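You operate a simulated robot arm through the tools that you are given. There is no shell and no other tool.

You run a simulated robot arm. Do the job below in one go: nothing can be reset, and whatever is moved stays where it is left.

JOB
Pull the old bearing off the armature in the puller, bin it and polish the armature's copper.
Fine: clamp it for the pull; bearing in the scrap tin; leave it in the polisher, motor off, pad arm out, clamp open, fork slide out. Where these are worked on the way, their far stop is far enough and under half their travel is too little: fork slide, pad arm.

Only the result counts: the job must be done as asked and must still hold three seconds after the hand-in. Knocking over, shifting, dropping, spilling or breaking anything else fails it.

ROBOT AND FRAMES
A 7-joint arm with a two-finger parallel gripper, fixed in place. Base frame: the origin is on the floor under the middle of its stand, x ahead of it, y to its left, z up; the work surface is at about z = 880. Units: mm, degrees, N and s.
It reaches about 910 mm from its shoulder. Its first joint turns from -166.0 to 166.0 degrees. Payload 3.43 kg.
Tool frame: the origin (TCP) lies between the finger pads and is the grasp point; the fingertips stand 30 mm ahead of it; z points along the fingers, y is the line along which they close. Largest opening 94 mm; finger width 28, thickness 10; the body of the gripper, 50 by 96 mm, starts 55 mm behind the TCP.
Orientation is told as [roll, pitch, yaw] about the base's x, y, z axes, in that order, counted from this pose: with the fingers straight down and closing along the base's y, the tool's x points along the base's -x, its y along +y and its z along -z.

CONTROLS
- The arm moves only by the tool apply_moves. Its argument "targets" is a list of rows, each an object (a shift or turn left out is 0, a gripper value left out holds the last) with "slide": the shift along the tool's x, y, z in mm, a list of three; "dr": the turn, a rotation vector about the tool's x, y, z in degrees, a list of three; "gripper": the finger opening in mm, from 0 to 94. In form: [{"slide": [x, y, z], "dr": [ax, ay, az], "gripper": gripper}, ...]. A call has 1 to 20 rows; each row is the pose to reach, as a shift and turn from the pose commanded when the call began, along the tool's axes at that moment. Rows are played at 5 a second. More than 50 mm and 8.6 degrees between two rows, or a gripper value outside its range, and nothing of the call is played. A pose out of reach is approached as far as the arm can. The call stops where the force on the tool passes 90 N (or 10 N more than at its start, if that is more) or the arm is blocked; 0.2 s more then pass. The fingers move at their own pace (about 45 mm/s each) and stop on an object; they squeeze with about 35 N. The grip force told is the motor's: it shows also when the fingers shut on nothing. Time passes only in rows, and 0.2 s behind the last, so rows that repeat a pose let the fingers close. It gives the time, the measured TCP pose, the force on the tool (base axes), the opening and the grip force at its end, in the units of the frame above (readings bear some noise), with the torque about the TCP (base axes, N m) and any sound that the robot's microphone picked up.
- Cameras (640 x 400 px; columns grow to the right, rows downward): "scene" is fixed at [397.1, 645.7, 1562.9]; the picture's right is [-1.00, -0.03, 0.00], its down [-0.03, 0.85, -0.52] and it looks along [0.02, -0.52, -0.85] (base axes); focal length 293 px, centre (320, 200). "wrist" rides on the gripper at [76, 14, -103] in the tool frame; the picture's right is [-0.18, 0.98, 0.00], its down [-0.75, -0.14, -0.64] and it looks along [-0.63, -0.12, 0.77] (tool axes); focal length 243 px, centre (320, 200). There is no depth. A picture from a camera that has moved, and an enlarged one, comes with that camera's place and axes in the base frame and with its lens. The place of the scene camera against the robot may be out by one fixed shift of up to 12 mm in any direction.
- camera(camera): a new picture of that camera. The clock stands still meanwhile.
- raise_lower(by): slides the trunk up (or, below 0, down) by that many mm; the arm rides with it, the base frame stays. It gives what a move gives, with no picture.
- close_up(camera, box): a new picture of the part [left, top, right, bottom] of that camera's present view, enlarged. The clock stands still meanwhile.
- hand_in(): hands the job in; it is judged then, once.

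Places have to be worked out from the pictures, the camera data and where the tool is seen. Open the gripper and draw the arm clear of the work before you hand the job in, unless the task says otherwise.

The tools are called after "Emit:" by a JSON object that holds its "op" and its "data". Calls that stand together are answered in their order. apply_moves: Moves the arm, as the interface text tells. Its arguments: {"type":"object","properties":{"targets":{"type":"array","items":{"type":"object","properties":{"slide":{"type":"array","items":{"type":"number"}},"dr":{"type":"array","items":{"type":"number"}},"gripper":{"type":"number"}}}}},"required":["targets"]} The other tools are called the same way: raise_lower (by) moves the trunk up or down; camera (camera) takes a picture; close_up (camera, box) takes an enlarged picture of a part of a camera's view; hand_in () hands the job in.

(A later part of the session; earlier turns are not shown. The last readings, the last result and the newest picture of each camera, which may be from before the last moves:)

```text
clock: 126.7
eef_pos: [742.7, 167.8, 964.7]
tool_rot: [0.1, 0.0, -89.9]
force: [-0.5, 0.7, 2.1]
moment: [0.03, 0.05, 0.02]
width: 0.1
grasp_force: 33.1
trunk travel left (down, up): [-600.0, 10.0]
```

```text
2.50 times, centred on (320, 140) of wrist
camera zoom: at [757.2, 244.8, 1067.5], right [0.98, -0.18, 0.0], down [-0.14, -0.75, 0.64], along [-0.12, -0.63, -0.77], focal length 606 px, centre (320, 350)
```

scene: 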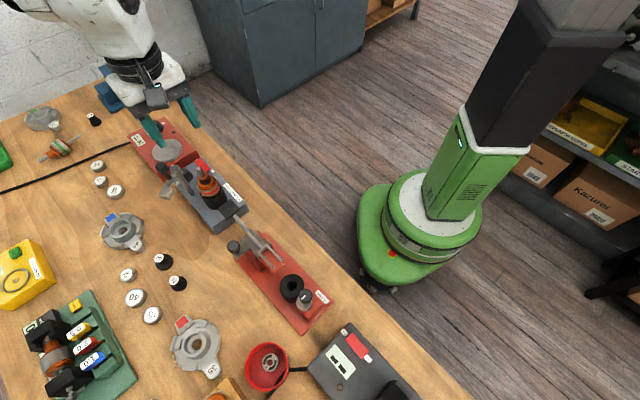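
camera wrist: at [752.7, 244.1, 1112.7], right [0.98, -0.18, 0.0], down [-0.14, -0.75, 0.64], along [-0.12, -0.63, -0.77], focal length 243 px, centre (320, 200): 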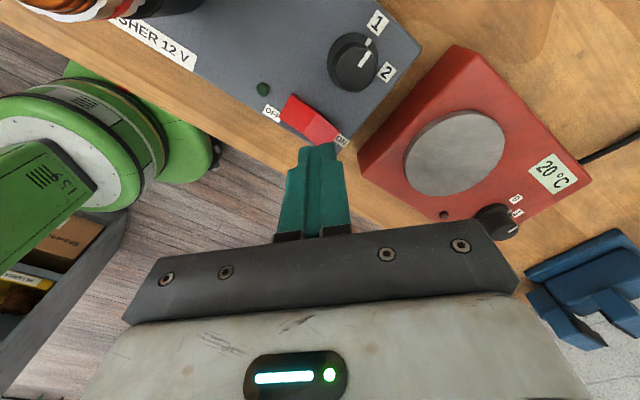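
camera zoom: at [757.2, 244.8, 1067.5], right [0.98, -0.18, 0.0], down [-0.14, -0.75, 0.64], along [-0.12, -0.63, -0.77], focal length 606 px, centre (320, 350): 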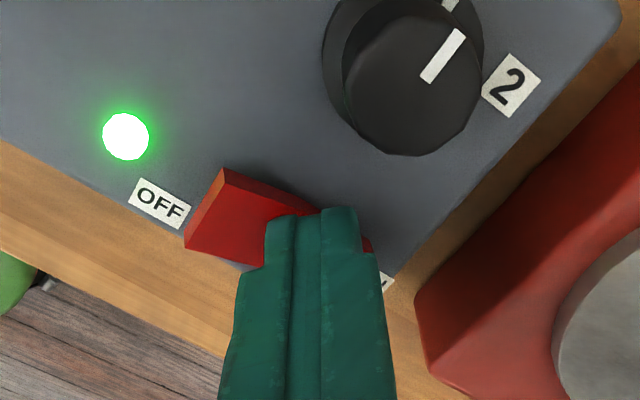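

The green lamp is lit — the motor is on. I lift off the rocker and watch the polishing.

Emit:
{"op": "apply_moves", "data": {"targets": [{"slide": [0, 0, -10]}, {"slide": [0, 0, -30]}, {"slide": [0, 0, -45]}, {"slide": [0, 0, -45]}]}}

Emit:
{"op": "close_up", "data": {"camera": "scene", "box": [180, 150, 240, 210]}}

Emit:
{"op": "close_up", "data": {"camera": "wrist", "box": [100, 0, 420, 200]}}

```text
clock: 127.7
eef_pos: [742.8, 168.0, 1012.1]
tool_rot: [0.0, 0.1, -89.9]
force: [-0.1, -0.8, -0.6]
moment: [0.0, 0.02, 0.01]
width: 0.0
grasp_force: 32.7
trunk travel left (down, up): [-600.0, 10.0]
```

```text
6.67 times, centred on (210, 180) of scene
camera zoom: at [397.1, 645.7, 1562.9], right [-1.0, -0.03, 0.0], down [-0.03, 0.85, -0.52], along [0.02, -0.52, -0.85], focal length 1952 px, centre (1053, 333)
```

zoom: 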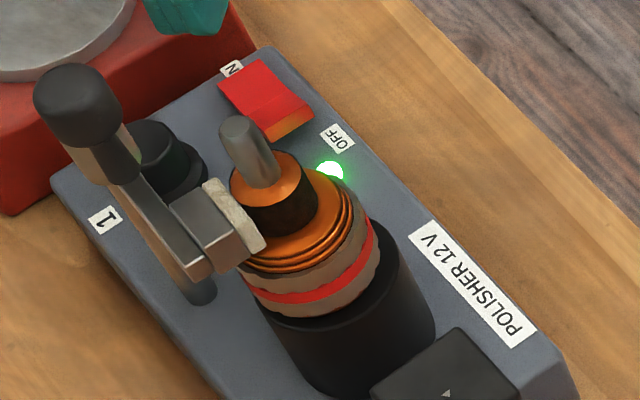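

```text
2.00 times, centred on (260, 100) of wrist
camera zoom: at [756.4, 245.2, 1113.4], right [0.98, -0.18, 0.0], down [-0.14, -0.75, 0.64], along [-0.12, -0.63, -0.77], focal length 485 px, centre (440, 400)
```

zoom: 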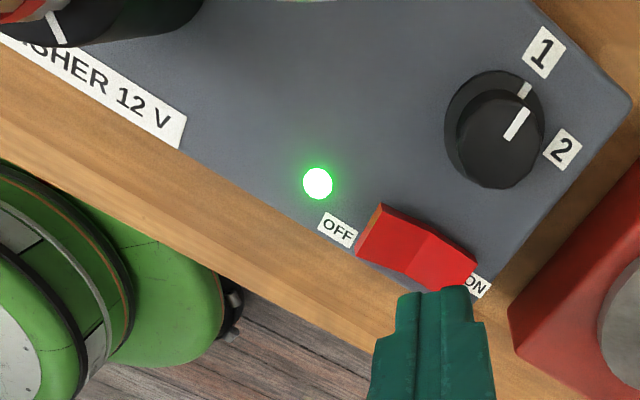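

The chuck turns (its mark moved). I hold still a few seconds and compare the commutator's colour.

Emit:
{"op": "apply_moves", "data": {"targets": [{"slide": [0, 0, 0]}, {"slide": [0, 0, 0]}, {"slide": [0, 0, 0]}, {"slide": [0, 0, 0]}, {"slide": [0, 0, 0]}, {"slide": [0, 0, 0]}, {"slide": [0, 0, 0]}, {"slide": [0, 0, 0]}, {"slide": [0, 0, 0]}, {"slide": [0, 0, 0]}, {"slide": [0, 0, 0]}, {"slide": [0, 0, 0]}, {"slide": [0, 0, 0]}, {"slide": [0, 0, 0]}, {"slide": [0, 0, 0]}]}}

Emit:
{"op": "close_up", "data": {"camera": "scene", "box": [180, 150, 240, 210]}}

```text
clock: 130.9
eef_pos: [742.8, 167.4, 1010.3]
tool_rot: [0.1, 0.0, -90.0]
force: [-0.2, -0.3, 0.2]
moment: [0.0, 0.0, -0.01]
width: 0.1
grasp_force: 32.9
trunk travel left (down, up): [-600.0, 10.0]
```

```text
6.67 times, centred on (210, 180) of scene
camera zoom: at [397.1, 645.7, 1562.9], right [-1.0, -0.03, 0.0], down [-0.03, 0.85, -0.52], along [0.02, -0.52, -0.85], focal length 1952 px, centre (1053, 333)
```

zoom: 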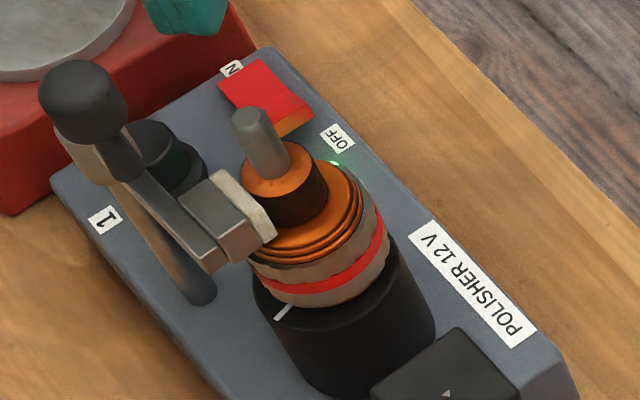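

It is turning with the pad riding on it; the copper begins to brighten. I wait longer.

Emit:
{"op": "apply_moves", "data": {"targets": [{"slide": [0, 0, 0]}, {"slide": [0, 0, 0]}, {"slide": [0, 0, 0]}, {"slide": [0, 0, 0]}, {"slide": [0, 0, 0]}, {"slide": [0, 0, 0]}, {"slide": [0, 0, 0]}, {"slide": [0, 0, 0]}, {"slide": [0, 0, 0]}, {"slide": [0, 0, 0]}, {"slide": [0, 0, 0]}, {"slide": [0, 0, 0]}, {"slide": [0, 0, 0]}, {"slide": [0, 0, 0]}, {"slide": [0, 0, 0]}, {"slide": [0, 0, 0]}, {"slide": [0, 0, 0]}, {"slide": [0, 0, 0]}, {"slide": [0, 0, 0]}, {"slide": [0, 0, 0]}]}}

Emit:
{"op": "close_up", "data": {"camera": "scene", "box": [180, 150, 240, 210]}}

```text
clock: 135.1
eef_pos: [742.2, 168.7, 1011.3]
tool_rot: [0.1, 0.0, -89.9]
force: [0.3, 0.0, 0.4]
moment: [0.0, -0.02, 0.0]
width: 0.0
grasp_force: 32.6
trunk travel left (down, up): [-600.0, 10.0]
```

```text
6.67 times, centred on (210, 180) of scene
camera zoom: at [397.1, 645.7, 1562.9], right [-1.0, -0.03, 0.0], down [-0.03, 0.85, -0.52], along [0.02, -0.52, -0.85], focal length 1952 px, centre (1053, 333)
```

zoom: 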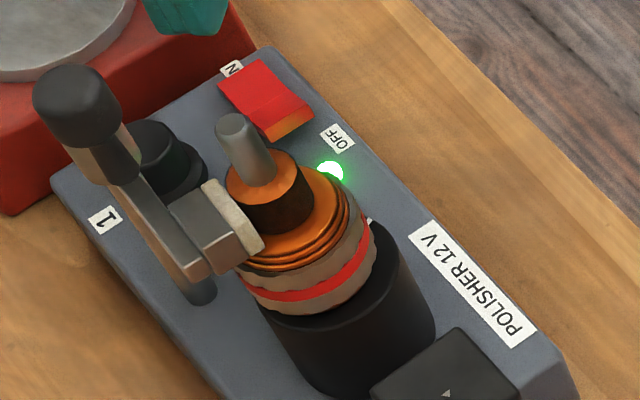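

Emit:
{"op": "apply_moves", "data": {"targets": [{"slide": [0, 0, 0]}, {"slide": [0, 0, 0]}, {"slide": [0, 0, 0]}, {"slide": [0, 0, 0]}, {"slide": [0, 0, 0]}, {"slide": [0, 0, 0]}, {"slide": [0, 0, 0]}, {"slide": [0, 0, 0]}, {"slide": [0, 0, 0]}, {"slide": [0, 0, 0]}, {"slide": [0, 0, 0]}, {"slide": [0, 0, 0]}, {"slide": [0, 0, 0]}, {"slide": [0, 0, 0]}, {"slide": [0, 0, 0]}, {"slide": [0, 0, 0]}, {"slide": [0, 0, 0]}, {"slide": [0, 0, 0]}, {"slide": [0, 0, 0]}, {"slide": [0, 0, 0]}]}}

Emit:
{"op": "close_up", "data": {"camera": "scene", "box": [180, 150, 240, 210]}}

Emit:
{"op": "close_up", "data": {"camera": "wrist", "box": [0, 0, 260, 160]}}

```text
clock: 139.3
eef_pos: [742.6, 166.9, 1011.8]
tool_rot: [0.1, 0.0, -89.8]
force: [-0.6, 0.5, 0.9]
moment: [0.0, 0.04, -0.02]
width: 0.0
grasp_force: 33.2
trunk travel left (down, up): [-600.0, 10.0]
```

```text
6.67 times, centred on (210, 180) of scene
camera zoom: at [397.1, 645.7, 1562.9], right [-1.0, -0.03, 0.0], down [-0.03, 0.85, -0.52], along [0.02, -0.52, -0.85], focal length 1952 px, centre (1053, 333)
```

zoom: 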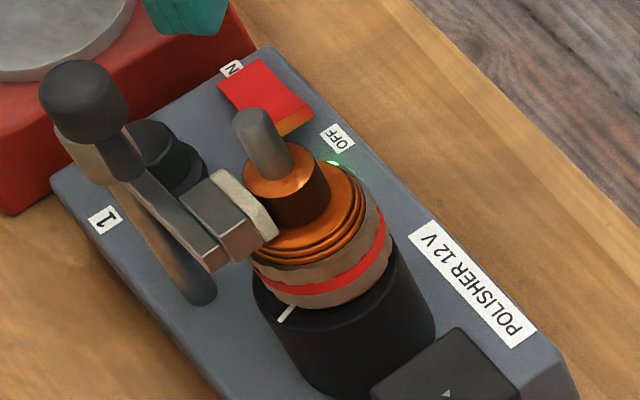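

```text
2.46 times, centred on (130, 80) of wrist
camera zoom: at [756.5, 245.1, 1113.3], right [0.98, -0.18, 0.0], down [-0.14, -0.75, 0.64], along [-0.12, -0.63, -0.77], focal length 597 px, centre (788, 495)
```

zoom: 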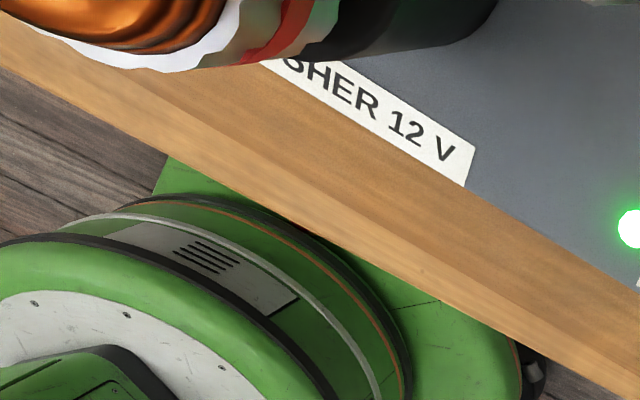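

The commutator is visibly a lighter brown than before. I keep waiting and compare at higher magnification.

Emit:
{"op": "close_up", "data": {"camera": "scene", "box": [195, 165, 225, 190]}}

Emit:
{"op": "apply_moves", "data": {"targets": [{"slide": [0, 0, 0]}, {"slide": [0, 0, 0]}, {"slide": [0, 0, 0]}, {"slide": [0, 0, 0]}, {"slide": [0, 0, 0]}, {"slide": [0, 0, 0]}, {"slide": [0, 0, 0]}, {"slide": [0, 0, 0]}, {"slide": [0, 0, 0]}, {"slide": [0, 0, 0]}, {"slide": [0, 0, 0]}, {"slide": [0, 0, 0]}, {"slide": [0, 0, 0]}, {"slide": [0, 0, 0]}, {"slide": [0, 0, 0]}, {"slide": [0, 0, 0]}, {"slide": [0, 0, 0]}, {"slide": [0, 0, 0]}, {"slide": [0, 0, 0]}, {"slide": [0, 0, 0]}]}}

Emit:
{"op": "close_up", "data": {"camera": "scene", "box": [195, 165, 225, 190]}}

```text
16.00 times, centred on (210, 178) of scene
camera zoom: at [397.1, 645.7, 1562.9], right [-1.0, -0.03, 0.0], down [-0.03, 0.85, -0.52], along [0.02, -0.52, -0.85], focal length 4685 px, centre (2080, 560)
```

zoom: 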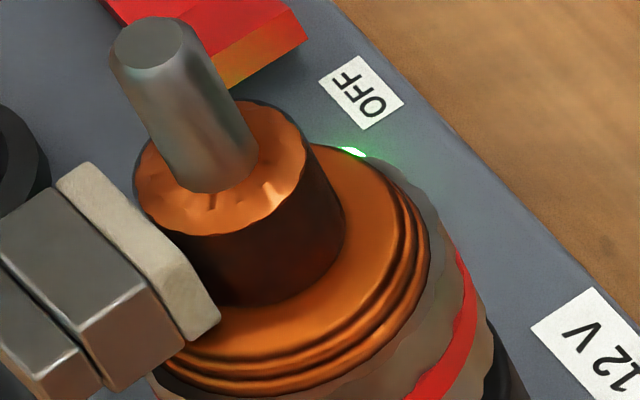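

```text
clock: 143.5
eef_pos: [742.3, 167.2, 1011.5]
tool_rot: [0.2, 0.0, -90.0]
force: [0.0, -0.3, -0.4]
moment: [0.01, 0.04, -0.03]
width: 0.0
grasp_force: 33.2
trunk travel left (down, up): [-600.0, 10.0]
```

```text
16.00 times, centred on (210, 178) of scene
camera zoom: at [397.1, 645.7, 1562.9], right [-1.0, -0.03, 0.0], down [-0.03, 0.85, -0.52], along [0.02, -0.52, -0.85], focal length 4685 px, centre (2080, 560)
```

zoom: 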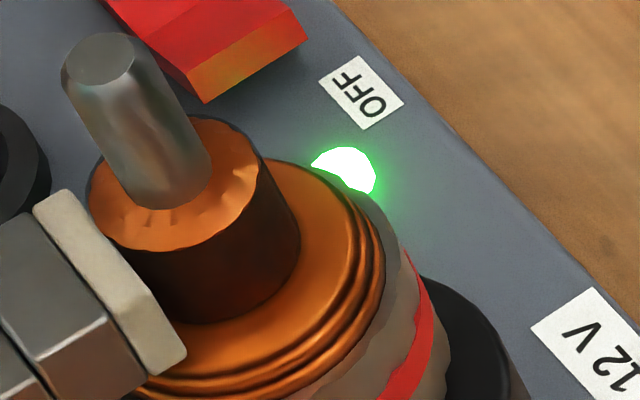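

It is brightening gradually with the pad riding on it. I keep polishing.

Emit:
{"op": "apply_moves", "data": {"targets": [{"slide": [0, 0, 0]}, {"slide": [0, 0, 0]}, {"slide": [0, 0, 0]}, {"slide": [0, 0, 0]}, {"slide": [0, 0, 0]}, {"slide": [0, 0, 0]}, {"slide": [0, 0, 0]}, {"slide": [0, 0, 0]}, {"slide": [0, 0, 0]}, {"slide": [0, 0, 0]}, {"slide": [0, 0, 0]}, {"slide": [0, 0, 0]}, {"slide": [0, 0, 0]}, {"slide": [0, 0, 0]}, {"slide": [0, 0, 0]}, {"slide": [0, 0, 0]}, {"slide": [0, 0, 0]}, {"slide": [0, 0, 0]}, {"slide": [0, 0, 0]}, {"slide": [0, 0, 0]}]}}

Emit:
{"op": "close_up", "data": {"camera": "scene", "box": [195, 165, 225, 190]}}

Emit:
{"op": "apply_moves", "data": {"targets": [{"slide": [0, 0, 0]}, {"slide": [0, 0, 0]}, {"slide": [0, 0, 0]}, {"slide": [0, 0, 0]}, {"slide": [0, 0, 0]}, {"slide": [0, 0, 0]}, {"slide": [0, 0, 0]}, {"slide": [0, 0, 0]}, {"slide": [0, 0, 0]}, {"slide": [0, 0, 0]}, {"slide": [0, 0, 0]}, {"slide": [0, 0, 0]}, {"slide": [0, 0, 0]}, {"slide": [0, 0, 0]}, {"slide": [0, 0, 0]}, {"slide": [0, 0, 0]}, {"slide": [0, 0, 0]}, {"slide": [0, 0, 0]}, {"slide": [0, 0, 0]}, {"slide": [0, 0, 0]}]}}

Emit:
{"op": "close_up", "data": {"camera": "scene", "box": [195, 165, 225, 190]}}

```text
clock: 147.7
eef_pos: [742.0, 168.0, 1010.3]
tool_rot: [0.1, 0.0, -89.9]
force: [-0.8, -0.9, -1.3]
moment: [-0.01, 0.01, -0.03]
width: 0.0
grasp_force: 33.5
trunk travel left (down, up): [-600.0, 10.0]
```

```text
16.00 times, centred on (210, 178) of scene
camera zoom: at [397.1, 645.7, 1562.9], right [-1.0, -0.03, 0.0], down [-0.03, 0.85, -0.52], along [0.02, -0.52, -0.85], focal length 4685 px, centre (2080, 560)
```

zoom: 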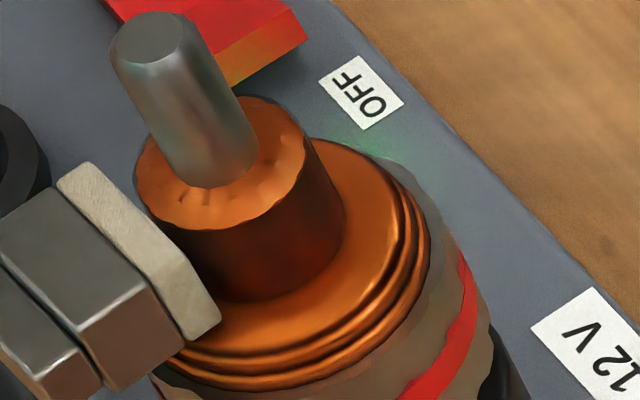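

```text
clock: 151.9
eef_pos: [742.7, 167.6, 1011.6]
tool_rot: [0.1, -0.1, -89.9]
force: [0.0, 0.0, -0.1]
moment: [-0.01, -0.03, -0.03]
width: 0.1
grasp_force: 33.4
trunk travel left (down, up): [-600.0, 10.0]
```

```text
16.00 times, centred on (210, 178) of scene
camera zoom: at [397.1, 645.7, 1562.9], right [-1.0, -0.03, 0.0], down [-0.03, 0.85, -0.52], along [0.02, -0.52, -0.85], focal length 4685 px, centre (2080, 560)
```

zoom: 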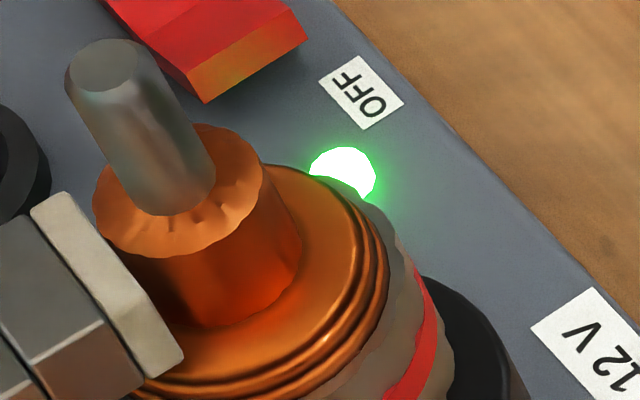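

The copper is turning bright. I continue until it no longer changes.

Emit:
{"op": "apply_moves", "data": {"targets": [{"slide": [0, 0, 0]}, {"slide": [0, 0, 0]}, {"slide": [0, 0, 0]}, {"slide": [0, 0, 0]}, {"slide": [0, 0, 0]}, {"slide": [0, 0, 0]}, {"slide": [0, 0, 0]}, {"slide": [0, 0, 0]}, {"slide": [0, 0, 0]}, {"slide": [0, 0, 0]}, {"slide": [0, 0, 0]}, {"slide": [0, 0, 0]}, {"slide": [0, 0, 0]}, {"slide": [0, 0, 0]}, {"slide": [0, 0, 0]}, {"slide": [0, 0, 0]}, {"slide": [0, 0, 0]}, {"slide": [0, 0, 0]}, {"slide": [0, 0, 0]}, {"slide": [0, 0, 0]}]}}

Emit:
{"op": "close_up", "data": {"camera": "scene", "box": [195, 165, 225, 190]}}

Emit:
{"op": "apply_moves", "data": {"targets": [{"slide": [0, 0, 0]}, {"slide": [0, 0, 0]}, {"slide": [0, 0, 0]}, {"slide": [0, 0, 0]}, {"slide": [0, 0, 0]}, {"slide": [0, 0, 0]}, {"slide": [0, 0, 0]}, {"slide": [0, 0, 0]}, {"slide": [0, 0, 0]}, {"slide": [0, 0, 0]}, {"slide": [0, 0, 0]}, {"slide": [0, 0, 0]}, {"slide": [0, 0, 0]}, {"slide": [0, 0, 0]}, {"slide": [0, 0, 0]}, {"slide": [0, 0, 0]}, {"slide": [0, 0, 0]}, {"slide": [0, 0, 0]}, {"slide": [0, 0, 0]}, {"slide": [0, 0, 0]}]}}

Emit:
{"op": "close_up", "data": {"camera": "scene", "box": [195, 165, 225, 190]}}

```text
clock: 156.1
eef_pos: [742.1, 168.1, 1010.6]
tool_rot: [0.1, 0.0, -89.9]
force: [-1.4, -0.8, -0.9]
moment: [-0.01, -0.01, -0.02]
width: 0.0
grasp_force: 32.6
trunk travel left (down, up): [-600.0, 10.0]
```

```text
16.00 times, centred on (210, 178) of scene
camera zoom: at [397.1, 645.7, 1562.9], right [-1.0, -0.03, 0.0], down [-0.03, 0.85, -0.52], along [0.02, -0.52, -0.85], focal length 4685 px, centre (2080, 560)
```

zoom: 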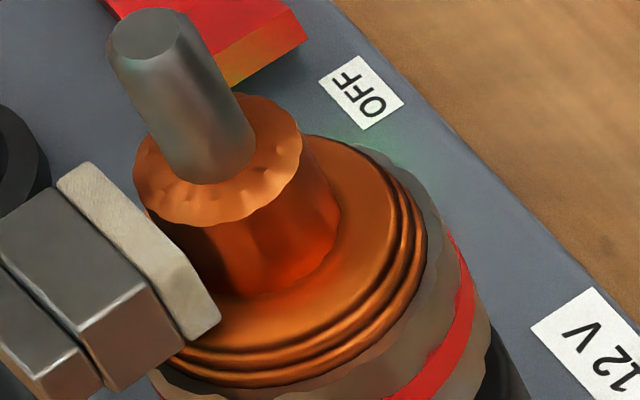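

```text
clock: 160.3
eef_pos: [742.8, 166.5, 1011.1]
tool_rot: [0.1, 0.0, -89.9]
force: [-0.8, 0.0, -0.2]
moment: [0.03, -0.02, 0.03]
width: 0.0
grasp_force: 32.9
trunk travel left (down, up): [-600.0, 10.0]
```

```text
16.00 times, centred on (210, 178) of scene
camera zoom: at [397.1, 645.7, 1562.9], right [-1.0, -0.03, 0.0], down [-0.03, 0.85, -0.52], along [0.02, -0.52, -0.85], focal length 4685 px, centre (2080, 560)
```

zoom: 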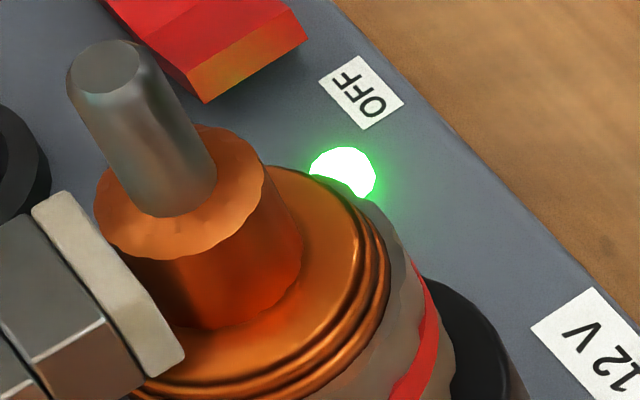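

Nearly uniform copper now. One more short interval for certainty.

Emit:
{"op": "apply_moves", "data": {"targets": [{"slide": [0, 0, 0]}, {"slide": [0, 0, 0]}, {"slide": [0, 0, 0]}, {"slide": [0, 0, 0]}, {"slide": [0, 0, 0]}, {"slide": [0, 0, 0]}, {"slide": [0, 0, 0]}, {"slide": [0, 0, 0]}, {"slide": [0, 0, 0]}, {"slide": [0, 0, 0]}, {"slide": [0, 0, 0]}, {"slide": [0, 0, 0]}, {"slide": [0, 0, 0]}, {"slide": [0, 0, 0]}, {"slide": [0, 0, 0]}, {"slide": [0, 0, 0]}, {"slide": [0, 0, 0]}, {"slide": [0, 0, 0]}, {"slide": [0, 0, 0]}, {"slide": [0, 0, 0]}]}}

Emit:
{"op": "close_up", "data": {"camera": "scene", "box": [195, 165, 225, 190]}}

Emit:
{"op": "close_up", "data": {"camera": "wrist", "box": [220, 60, 420, 220]}}

```text
clock: 164.5
eef_pos: [742.2, 168.5, 1010.8]
tool_rot: [0.1, 0.1, -89.8]
force: [-0.8, -0.1, 0.3]
moment: [0.01, 0.03, -0.01]
width: 0.1
grasp_force: 33.4
trunk travel left (down, up): [-600.0, 10.0]
```

```text
16.00 times, centred on (210, 178) of scene
camera zoom: at [397.1, 645.7, 1562.9], right [-1.0, -0.03, 0.0], down [-0.03, 0.85, -0.52], along [0.02, -0.52, -0.85], focal length 4685 px, centre (2080, 560)
```

zoom: 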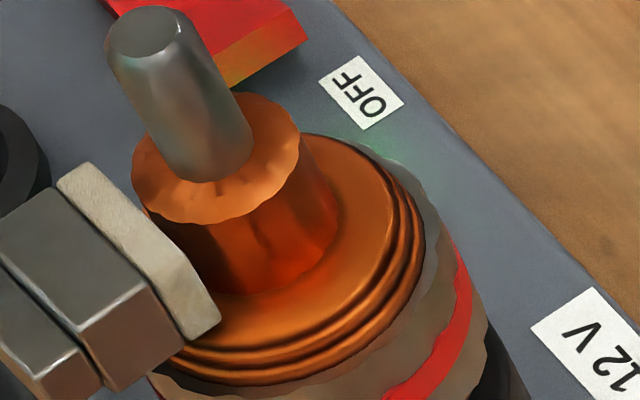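

```text
2.50 times, centred on (320, 140) of wrist
camera zoom: at [756.5, 245.1, 1113.3], right [0.98, -0.18, 0.0], down [-0.14, -0.75, 0.64], along [-0.12, -0.63, -0.77], focal length 606 px, centre (320, 350)
```

zoom: 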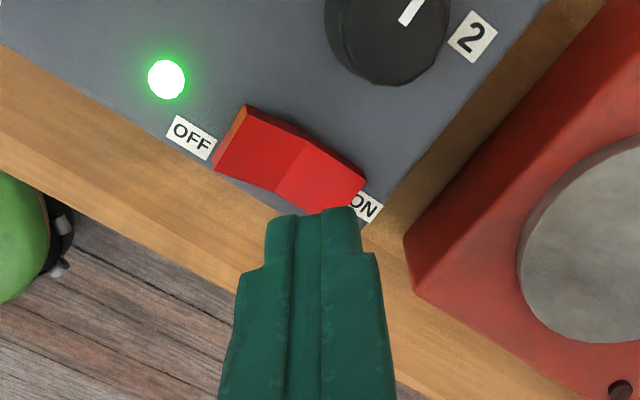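

Still marginally brighter than 8 s ago; I allow another interval and compare.

Emit:
{"op": "apply_moves", "data": {"targets": [{"slide": [0, 0, 0]}, {"slide": [0, 0, 0]}, {"slide": [0, 0, 0]}, {"slide": [0, 0, 0]}, {"slide": [0, 0, 0]}, {"slide": [0, 0, 0]}, {"slide": [0, 0, 0]}, {"slide": [0, 0, 0]}, {"slide": [0, 0, 0]}, {"slide": [0, 0, 0]}, {"slide": [0, 0, 0]}, {"slide": [0, 0, 0]}, {"slide": [0, 0, 0]}, {"slide": [0, 0, 0]}, {"slide": [0, 0, 0]}, {"slide": [0, 0, 0]}, {"slide": [0, 0, 0]}, {"slide": [0, 0, 0]}, {"slide": [0, 0, 0]}, {"slide": [0, 0, 0]}]}}

Emit:
{"op": "apply_moves", "data": {"targets": [{"slide": [0, 0, 0]}, {"slide": [0, 0, 0]}, {"slide": [0, 0, 0]}, {"slide": [0, 0, 0]}, {"slide": [0, 0, 0]}, {"slide": [0, 0, 0]}, {"slide": [0, 0, 0]}, {"slide": [0, 0, 0]}, {"slide": [0, 0, 0]}, {"slide": [0, 0, 0]}, {"slide": [0, 0, 0]}, {"slide": [0, 0, 0]}, {"slide": [0, 0, 0]}, {"slide": [0, 0, 0]}, {"slide": [0, 0, 0]}, {"slide": [0, 0, 0]}, {"slide": [0, 0, 0]}, {"slide": [0, 0, 0]}, {"slide": [0, 0, 0]}, {"slide": [0, 0, 0]}]}}

Emit:
{"op": "close_up", "data": {"camera": "scene", "box": [195, 165, 225, 190]}}

```text
clock: 168.7
eef_pos: [742.4, 167.4, 1012.4]
tool_rot: [0.2, 0.1, -89.8]
force: [0.5, -0.1, -0.1]
moment: [0.02, -0.01, -0.01]
width: 0.0
grasp_force: 33.2
trunk travel left (down, up): [-600.0, 10.0]
```

```text
clock: 172.9
eef_pos: [742.9, 168.1, 1011.7]
tool_rot: [0.1, 0.0, -89.9]
force: [0.6, 0.4, -0.4]
moment: [-0.01, 0.04, 0.03]
width: 0.0
grasp_force: 33.2
trunk travel left (down, up): [-600.0, 10.0]
```

```text
16.00 times, centred on (210, 178) of scene
camera zoom: at [397.1, 645.7, 1562.9], right [-1.0, -0.03, 0.0], down [-0.03, 0.85, -0.52], along [0.02, -0.52, -0.85], focal length 4685 px, centre (2080, 560)
```

zoom: 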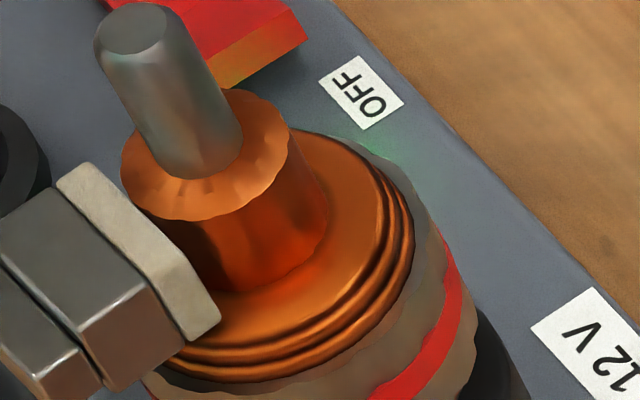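

Colour no longer changes: polished. Now I switch the motor off by pressing the rocker's OFF half (≈(724, 187)).

Emit:
{"op": "apply_moves", "data": {"targets": [{"slide": [10, -9, 0]}, {"slide": [19.2, -18.7, 0]}, {"slide": [19.2, -18.7, 15]}, {"slide": [19.2, -18.7, 27]}, {"slide": [19.2, -18.7, 33]}, {"slide": [19.2, -18.7, 36]}, {"slide": [19.2, -18.7, 39]}, {"slide": [19.2, -18.7, 39]}]}}

Emit:
{"op": "close_up", "data": {"camera": "wrist", "box": [220, 40, 420, 220]}}

```text
clock: 174.7
eef_pos: [726.7, 186.8, 971.2]
tool_rot: [0.2, 0.0, -90.2]
force: [21.9, -4.0, 9.7]
moment: [1.25, 2.23, -1.84]
width: 0.0
grasp_force: 32.8
trunk travel left (down, up): [-600.0, 10.0]
```

```text
2.22 times, centred on (320, 130) of wrist
camera zoom: at [740.9, 263.9, 1073.6], right [0.98, -0.19, 0.0], down [-0.15, -0.75, 0.64], along [-0.12, -0.63, -0.77], focal length 539 px, centre (320, 356)
```

zoom: 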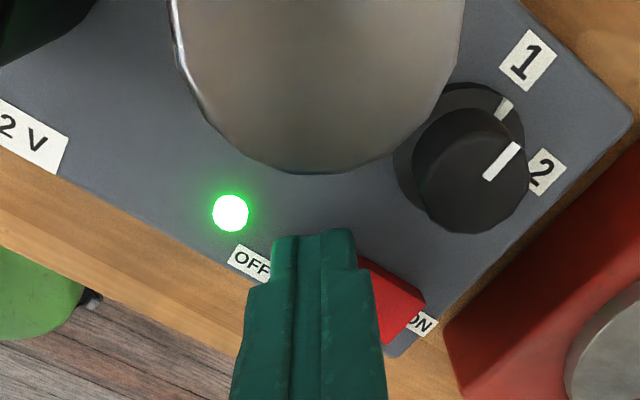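

The camera body touched the pad-arm handle (side force 22 N). I ease off and go straight back up.

Emit:
{"op": "apply_moves", "data": {"targets": [{"slide": [0, 3, -3]}, {"slide": [0, 3, -15]}, {"slide": [0, 3, -40]}, {"slide": [0, 3, -60]}, {"slide": [0, 3, -60]}]}}

Emit:
{"op": "close_up", "data": {"camera": "scene", "box": [140, 120, 260, 220]}}

Emit:
{"op": "camera", "data": {"camera": "wrist"}}

```text
clock: 175.9
eef_pos: [727.7, 188.3, 1033.0]
tool_rot: [-0.1, 0.1, -89.8]
force: [0.5, 0.5, -0.3]
moment: [0.0, -0.02, 0.02]
width: 0.1
grasp_force: 33.1
trunk travel left (down, up): [-600.0, 10.0]
```

```text
4.00 times, centred on (200, 170) of scene
camera zoom: at [397.1, 645.7, 1562.9], right [-1.0, -0.03, 0.0], down [-0.03, 0.85, -0.52], along [0.02, -0.52, -0.85], focal length 1171 px, centre (800, 320)
```

zoom: 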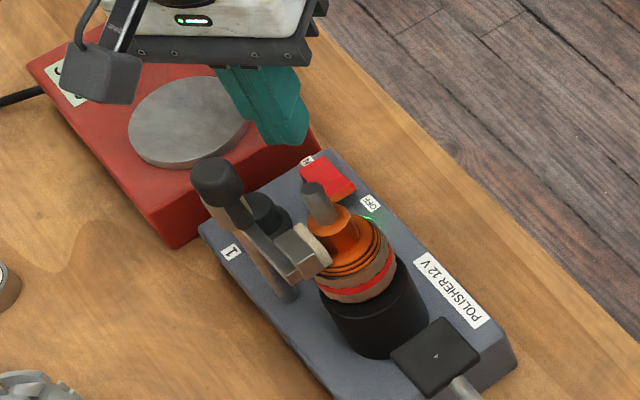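

```text
taken
camera wrist: at [741.3, 265.3, 1134.0], right [0.98, -0.18, 0.0], down [-0.14, -0.75, 0.64], along [-0.12, -0.63, -0.77], focal length 243 px, centre (320, 200)
```

wrist: 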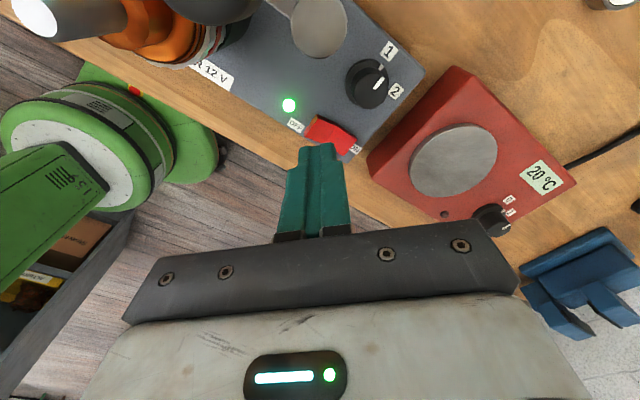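

No harm visible, lamp still on. I need the camera on the robot side for this press, so I rise and turn to yaw 45.

Emit:
{"op": "apply_moves", "data": {"targets": [{"slide": [0, 0, -40]}, {"slide": [0, 0, -80], "dr": [0, 0, -7.5]}, {"slide": [0, 0, -100], "dr": [0, 0, -15]}, {"slide": [0, 0, -100], "dr": [0, 0, -22.5]}, {"slide": [0, 0, -100], "dr": [0, 0, -30]}, {"slide": [0, 0, -100], "dr": [0, 0, -37.5]}, {"slide": [0, 0, -100], "dr": [0, 0, -45]}, {"slide": [0, 0, -100], "dr": [0, 0, -52.5]}, {"slide": [0, 0, -100], "dr": [0, 0, -60]}, {"slide": [0, 0, -100], "dr": [0, 0, -67.5]}, {"slide": [0, 0, -100], "dr": [0, 0, -75]}, {"slide": [0, 0, -100], "dr": [0, 0, -82.5]}, {"slide": [0, 0, -100], "dr": [0, 0, -90]}, {"slide": [0, 0, -100], "dr": [0, 0, -98]}, {"slide": [0, 0, -100], "dr": [0, 0, -106]}, {"slide": [0, 0, -100], "dr": [0, 0, -114]}, {"slide": [0, 0, -100], "dr": [0, 0, -122]}, {"slide": [0, 0, -100], "dr": [0, 0, -130]}, {"slide": [0, 0, -100], "dr": [0, 0, -135]}, {"slide": [0, 0, -100], "dr": [0, 0, -135]}]}}

Emit:
{"op": "camera", "data": {"camera": "wrist"}}

Emit:
{"op": "camera", "data": {"camera": "scene"}}

```text
clock: 180.1
eef_pos: [726.8, 186.7, 1131.9]
tool_rot: [0.0, 0.0, 45.3]
force: [-0.1, 0.4, 0.3]
moment: [0.0, -0.01, 0.04]
width: 0.0
grasp_force: 32.8
trunk travel left (down, up): [-600.0, 10.0]
```

```text
taken
camera wrist: at [663.8, 143.6, 1234.0], right [-0.57, 0.82, 0.0], down [0.63, 0.43, 0.64], along [0.53, 0.36, -0.77], focal length 243 px, centre (320, 200)
```

wrist: 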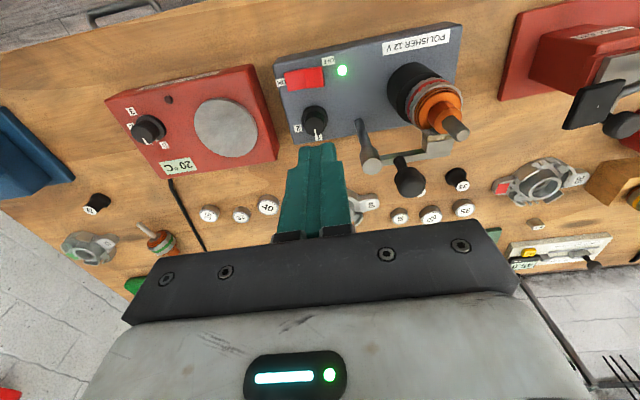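

```text
taken
```

scene: 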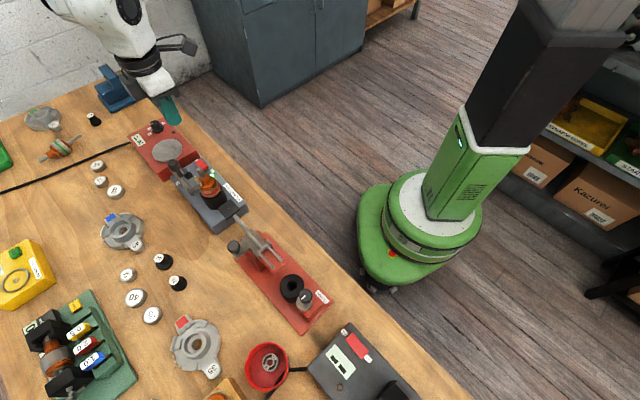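

Emit:
{"op": "close_up", "data": {"camera": "wrist", "box": [250, 40, 390, 160]}}

```text
3.33 times, centred on (320, 100) of wrist
camera zoom: at [663.8, 143.6, 1234.0], right [-0.57, 0.82, 0.0], down [0.63, 0.43, 0.64], along [0.53, 0.36, -0.77], focal length 809 px, centre (320, 533)
```

zoom: 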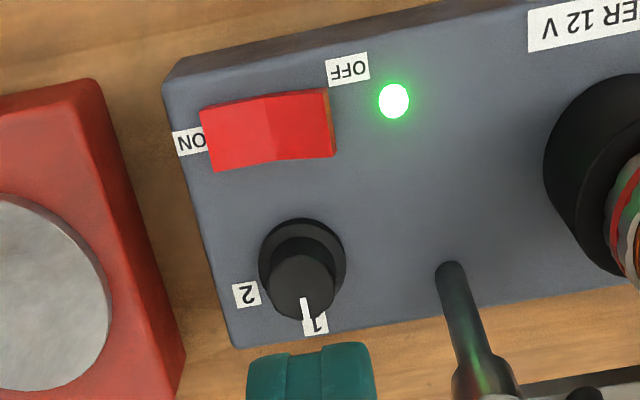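

The rocker's OFF facet is about 10 mm from the tool axis; I shift there ((722, 178.5)) and descend to just above it.

Emit:
{"op": "apply_moves", "data": {"targets": [{"slide": [9.2, -2.4, 30]}, {"slide": [9.2, -2.4, 65]}, {"slide": [9.2, -2.4, 100]}, {"slide": [9.2, -2.4, 130]}, {"slide": [9.2, -2.4, 148]}, {"slide": [9.2, -2.4, 148]}]}}

Emit:
{"op": "close_up", "data": {"camera": "wrist", "box": [220, 60, 420, 220]}}

Emit:
{"op": "close_up", "data": {"camera": "scene", "box": [140, 120, 260, 220]}}

```text
clock: 181.5
eef_pos: [722.2, 178.6, 984.9]
tool_rot: [0.0, 0.1, 45.1]
force: [-0.2, -0.3, 0.6]
moment: [0.01, 0.03, 0.03]
width: 0.1
grasp_force: 33.2
trunk travel left (down, up): [-600.0, 10.0]
```

```text
2.50 times, centred on (320, 140) of wrist
camera zoom: at [657.9, 136.4, 1086.9], right [-0.57, 0.82, 0.0], down [0.63, 0.43, 0.64], along [0.53, 0.36, -0.77], focal length 606 px, centre (320, 350)
```

zoom: 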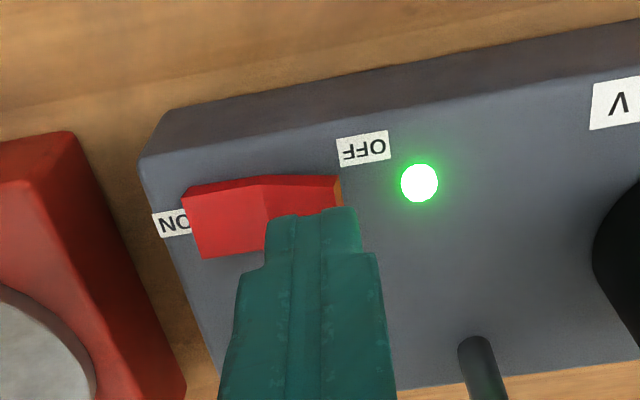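

```text
4.00 times, centred on (200, 170) of scene
camera zoom: at [397.1, 645.7, 1562.9], right [-1.0, -0.03, 0.0], down [-0.03, 0.85, -0.52], along [0.02, -0.52, -0.85], focal length 1171 px, centre (800, 320)
```

zoom: 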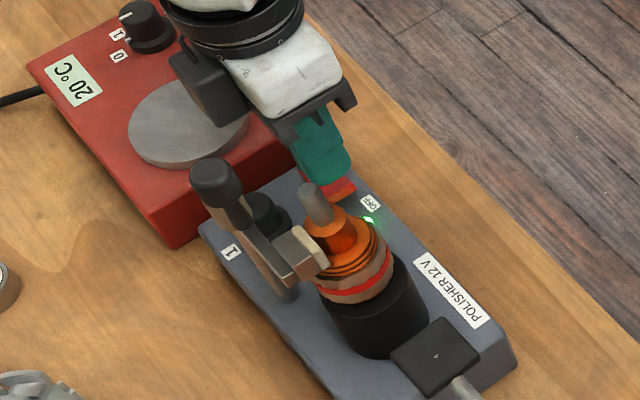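

Fingertips are right over the OFF facet. I press down in small steps.

Emit:
{"op": "apply_moves", "data": {"targets": [{"slide": [0, 0, 5]}, {"slide": [0, 0, 9]}, {"slide": [0, 0, 12]}, {"slide": [0, 0, 15]}, {"slide": [0, 0, 18]}, {"slide": [0, 0, 20]}, {"slide": [0, 0, 20]}]}}

Emit:
{"op": "close_up", "data": {"camera": "wrist", "box": [220, 60, 420, 220]}}

```text
clock: 183.1
eef_pos: [723.2, 177.7, 963.3]
tool_rot: [0.1, 0.0, 45.1]
force: [0.9, -0.1, -0.1]
moment: [0.04, -0.01, -0.01]
width: 0.1
grasp_force: 32.9
trunk travel left (down, up): [-600.0, 10.0]
```

```text
2.50 times, centred on (320, 140) of wrist
camera zoom: at [659.2, 136.0, 1065.7], right [-0.57, 0.82, 0.0], down [0.63, 0.43, 0.64], along [0.53, 0.36, -0.77], focal length 606 px, centre (320, 350)
```

zoom: 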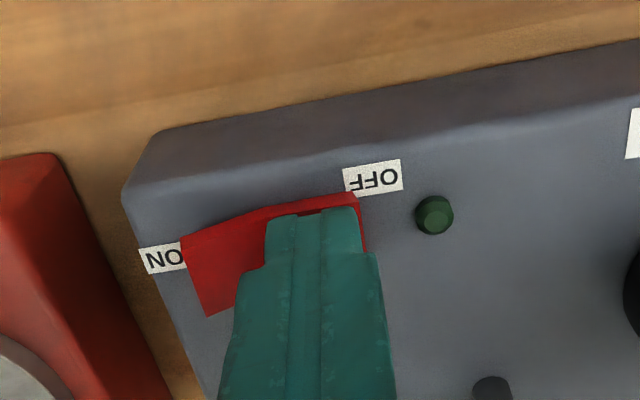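

The lamp is off — motor off. I rise and turn back to yaw −90 to swing the pad arm out by its handle.

Emit:
{"op": "apply_moves", "data": {"targets": [{"slide": [0, 0, -20]}, {"slide": [0, 0, -60]}, {"slide": [0, 0, -100]}, {"slide": [0, 0, -140]}, {"slide": [0, 0, -180]}, {"slide": [0, 0, -215]}, {"slide": [0, 0, -215]}]}}

Emit:
{"op": "close_up", "data": {"camera": "scene", "box": [140, 120, 260, 220]}}

Emit:
{"op": "apply_moves", "data": {"targets": [{"slide": [0, 0, 0], "dr": [0, 0, 7.5], "gripper": 46}, {"slide": [0, 0, 0], "dr": [0, 0, 15], "gripper": 46}, {"slide": [0, 0, 0], "dr": [0, 0, 22.5]}, {"slide": [0, 0, 0], "dr": [0, 0, 30]}, {"slide": [0, 0, 0], "dr": [0, 0, 37.5]}, {"slide": [0, 0, 0], "dr": [0, 0, 45]}, {"slide": [0, 0, 0], "dr": [0, 0, 52.5]}, {"slide": [0, 0, 0], "dr": [0, 0, 60]}, {"slide": [0, 0, 0], "dr": [0, 0, 67.5]}, {"slide": [0, 0, 0], "dr": [0, 0, 75]}, {"slide": [0, 0, 0], "dr": [0, 0, 82.5]}, {"slide": [0, 0, 0], "dr": [0, 0, 90]}, {"slide": [0, 0, 0], "dr": [0, 0, 97.5]}, {"slide": [0, 0, 0], "dr": [0, 0, 105]}, {"slide": [0, 0, 0], "dr": [0, 0, 112.5]}, {"slide": [0, 0, 0], "dr": [0, 0, 120]}, {"slide": [0, 0, 0], "dr": [0, 0, 127.5]}, {"slide": [0, 0, 0], "dr": [0, 0, 135]}, {"slide": [0, 0, 0], "dr": [0, 0, 135]}]}}

Emit:
{"op": "close_up", "data": {"camera": "scene", "box": [140, 120, 260, 220]}}

Emit:
{"op": "camera", "data": {"camera": "wrist"}}

```text
clock: 184.7
eef_pos: [723.6, 175.9, 1182.5]
tool_rot: [0.1, 0.0, 45.1]
force: [0.3, -0.6, 0.3]
moment: [0.0, -0.03, -0.04]
width: 0.3
grasp_force: 33.1
trunk travel left (down, up): [-600.0, 10.0]
```

```text
4.00 times, centred on (200, 170) of scene
camera zoom: at [397.1, 645.7, 1562.9], right [-1.0, -0.03, 0.0], down [-0.03, 0.85, -0.52], along [0.02, -0.52, -0.85], focal length 1171 px, centre (800, 320)
```

zoom: 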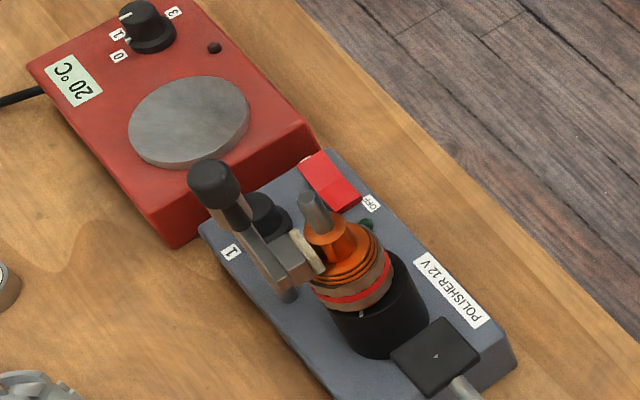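

```text
clock: 188.7
eef_pos: [724.2, 177.6, 1179.5]
tool_rot: [0.0, 0.0, -90.0]
force: [0.2, -0.4, -0.6]
moment: [0.01, -0.01, 0.01]
width: 46.0
grasp_force: 0.0
trunk travel left (down, up): [-600.0, 10.0]
```

```text
4.00 times, centred on (200, 170) of scene
camera zoom: at [397.1, 645.7, 1562.9], right [-1.0, -0.03, 0.0], down [-0.03, 0.85, -0.52], along [0.02, -0.52, -0.85], focal length 1171 px, centre (800, 320)
```

zoom: 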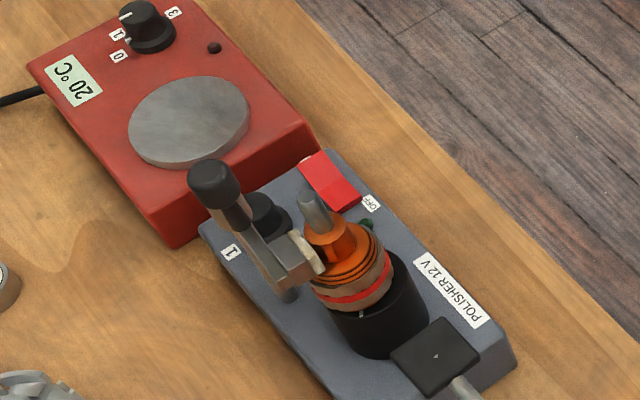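

```text
taken
camera wrist: at [737.0, 255.6, 1281.1], right [0.98, -0.18, 0.0], down [-0.14, -0.75, 0.64], along [-0.12, -0.63, -0.77], focal length 243 px, centre (320, 200)
```

wrist: 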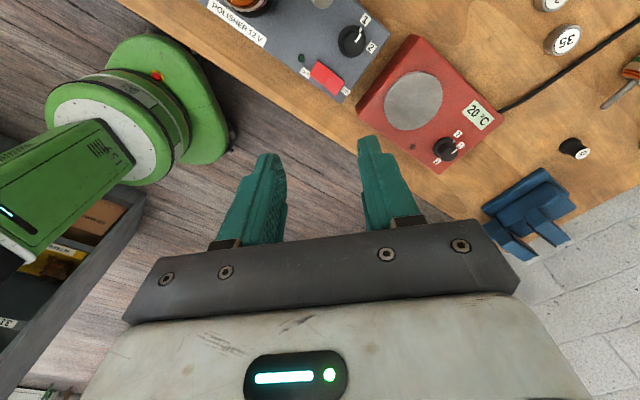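

Motor stopped. I move over the pad-arm handle (≈(722, 277)).

Emit:
{"op": "apply_moves", "data": {"targets": [{"slide": [35, -1, 0]}, {"slide": [70, -2, 0]}, {"slide": [100, -2, 10]}, {"slide": [100, -2, 30]}, {"slide": [100, -2, 30]}]}}

Emit:
{"op": "close_up", "data": {"camera": "wrist", "box": [220, 20, 420, 180]}}

```text
clock: 189.9
eef_pos: [722.8, 280.3, 1146.9]
tool_rot: [0.0, 0.0, -89.9]
force: [0.1, -0.9, -1.0]
moment: [0.0, 0.0, -0.01]
width: 45.6
grasp_force: 0.1
trunk travel left (down, up): [-600.0, 10.0]
```

```text
2.50 times, centred on (320, 100) of wrist
camera zoom: at [736.8, 358.0, 1248.7], right [0.98, -0.18, 0.0], down [-0.14, -0.75, 0.64], along [-0.12, -0.63, -0.77], focal length 606 px, centre (320, 450)
```

zoom: 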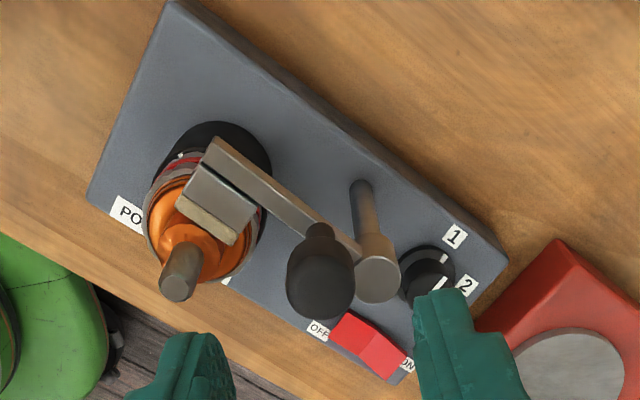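

Handle is centred under the tool at (722, 278). I narrow to 38 mm (armature shaft is nearby) and descend around it.

Emit:
{"op": "apply_moves", "data": {"targets": [{"slide": [-1.5, 0, 0], "gripper": 38}, {"slide": [-1.5, 0, 15], "gripper": 38}, {"slide": [-1.5, 0, 30], "gripper": 38}, {"slide": [-1.5, 0, 45], "gripper": 38}, {"slide": [-1.5, 0, 60], "gripper": 38}, {"slide": [-1.5, 0, 66], "gripper": 38}, {"slide": [-1.5, 0, 66], "gripper": 32}, {"slide": [-1.5, 0, 66], "gripper": 32}]}}

Emit:
{"op": "close_up", "data": {"camera": "wrist", "box": [200, 40, 420, 240]}}

```text
clock: 191.7
eef_pos: [721.4, 277.9, 1082.8]
tool_rot: [0.1, 0.0, -90.0]
force: [-0.8, -0.1, -0.4]
moment: [0.01, 0.01, -0.06]
width: 31.9
grasp_force: 0.0
trunk travel left (down, up): [-600.0, 10.0]
```

```text
2.00 times, centred on (310, 140) of wrist
camera zoom: at [735.8, 355.5, 1184.6], right [0.98, -0.18, 0.0], down [-0.14, -0.75, 0.64], along [-0.12, -0.63, -0.77], focal length 485 px, centre (340, 320)
```

zoom: 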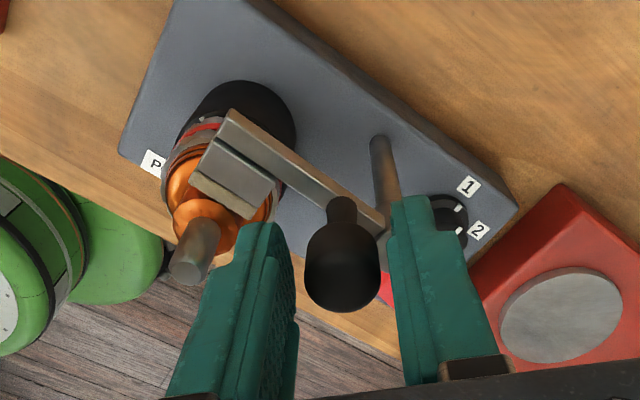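

I swing the arm out by moving +x (tool +y) in steps.

Emit:
{"op": "apply_moves", "data": {"targets": [{"slide": [1, 5, 0]}, {"slide": [2, 10, 0]}, {"slide": [3, 15, 0]}, {"slide": [3, 20, 0]}, {"slide": [3, 25, 0]}, {"slide": [3, 28, 0]}, {"slide": [3, 28, 0]}]}}

Emit:
{"op": "close_up", "data": {"camera": "wrist", "box": [200, 40, 420, 240]}}

Emit:
{"op": "close_up", "data": {"camera": "scene", "box": [120, 120, 260, 230]}}

```text
clock: 193.3
eef_pos: [748.4, 281.1, 1082.8]
tool_rot: [0.1, 0.1, -89.9]
force: [-0.6, 0.4, 0.0]
moment: [0.02, -0.01, 0.0]
width: 32.1
grasp_force: 0.1
trunk travel left (down, up): [-600.0, 10.0]
```

```text
2.00 times, centred on (310, 140) of wrist
camera zoom: at [762.5, 358.0, 1185.5], right [0.98, -0.18, 0.0], down [-0.14, -0.75, 0.64], along [-0.12, -0.63, -0.77], focal length 485 px, centre (340, 320)
```

zoom: 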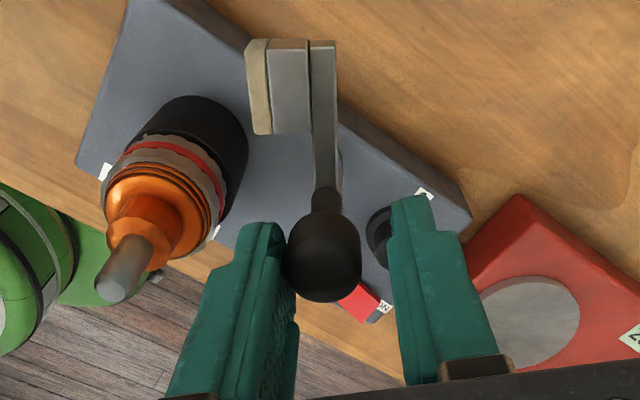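

```text
3.64 times, centred on (190, 175) of scene
camera zoom: at [397.1, 645.7, 1562.9], right [-1.0, -0.03, 0.0], down [-0.03, 0.85, -0.52], along [0.02, -0.52, -0.85], focal length 1065 px, centre (793, 291)
```

zoom: 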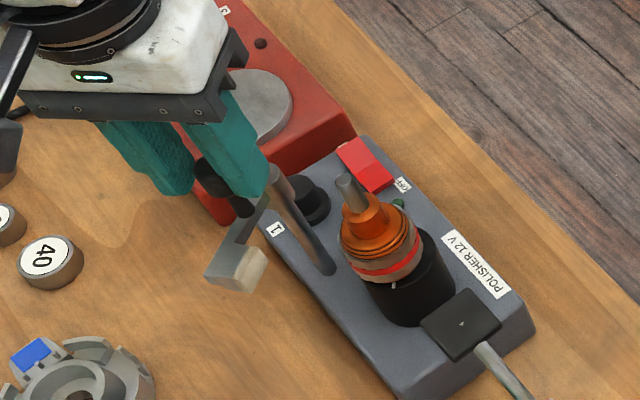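

The arm is back at its starting angle. I push 3 mm more to make sure it is at its out-stop.

Emit:
{"op": "apply_moves", "data": {"targets": [{"slide": [0, 1.5, 0]}, {"slide": [0, 3, 0]}, {"slide": [0, 4, 0]}, {"slide": [0, 4, 0]}]}}

Emit:
{"op": "close_up", "data": {"camera": "scene", "box": [120, 120, 260, 230]}}

```text
clock: 194.3
eef_pos: [751.6, 282.2, 1082.4]
tool_rot: [0.0, 0.0, -89.9]
force: [-3.5, -1.6, -0.9]
moment: [-0.04, 0.07, 0.03]
width: 34.0
grasp_force: 2.1
trunk travel left (down, up): [-600.0, 10.0]
```

```text
3.64 times, centred on (190, 175) of scene
camera zoom: at [397.1, 645.7, 1562.9], right [-1.0, -0.03, 0.0], down [-0.03, 0.85, -0.52], along [0.02, -0.52, -0.85], focal length 1065 px, centre (793, 291)
```

zoom: 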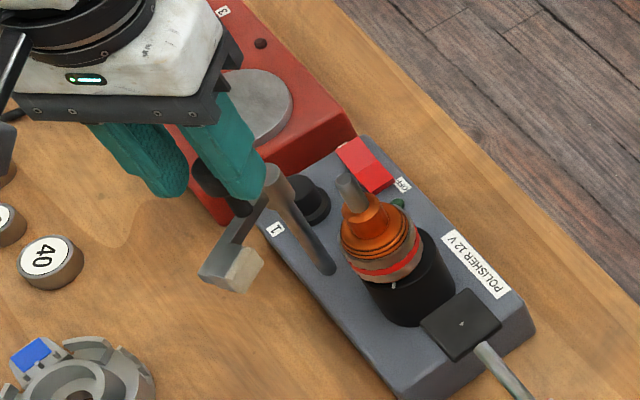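

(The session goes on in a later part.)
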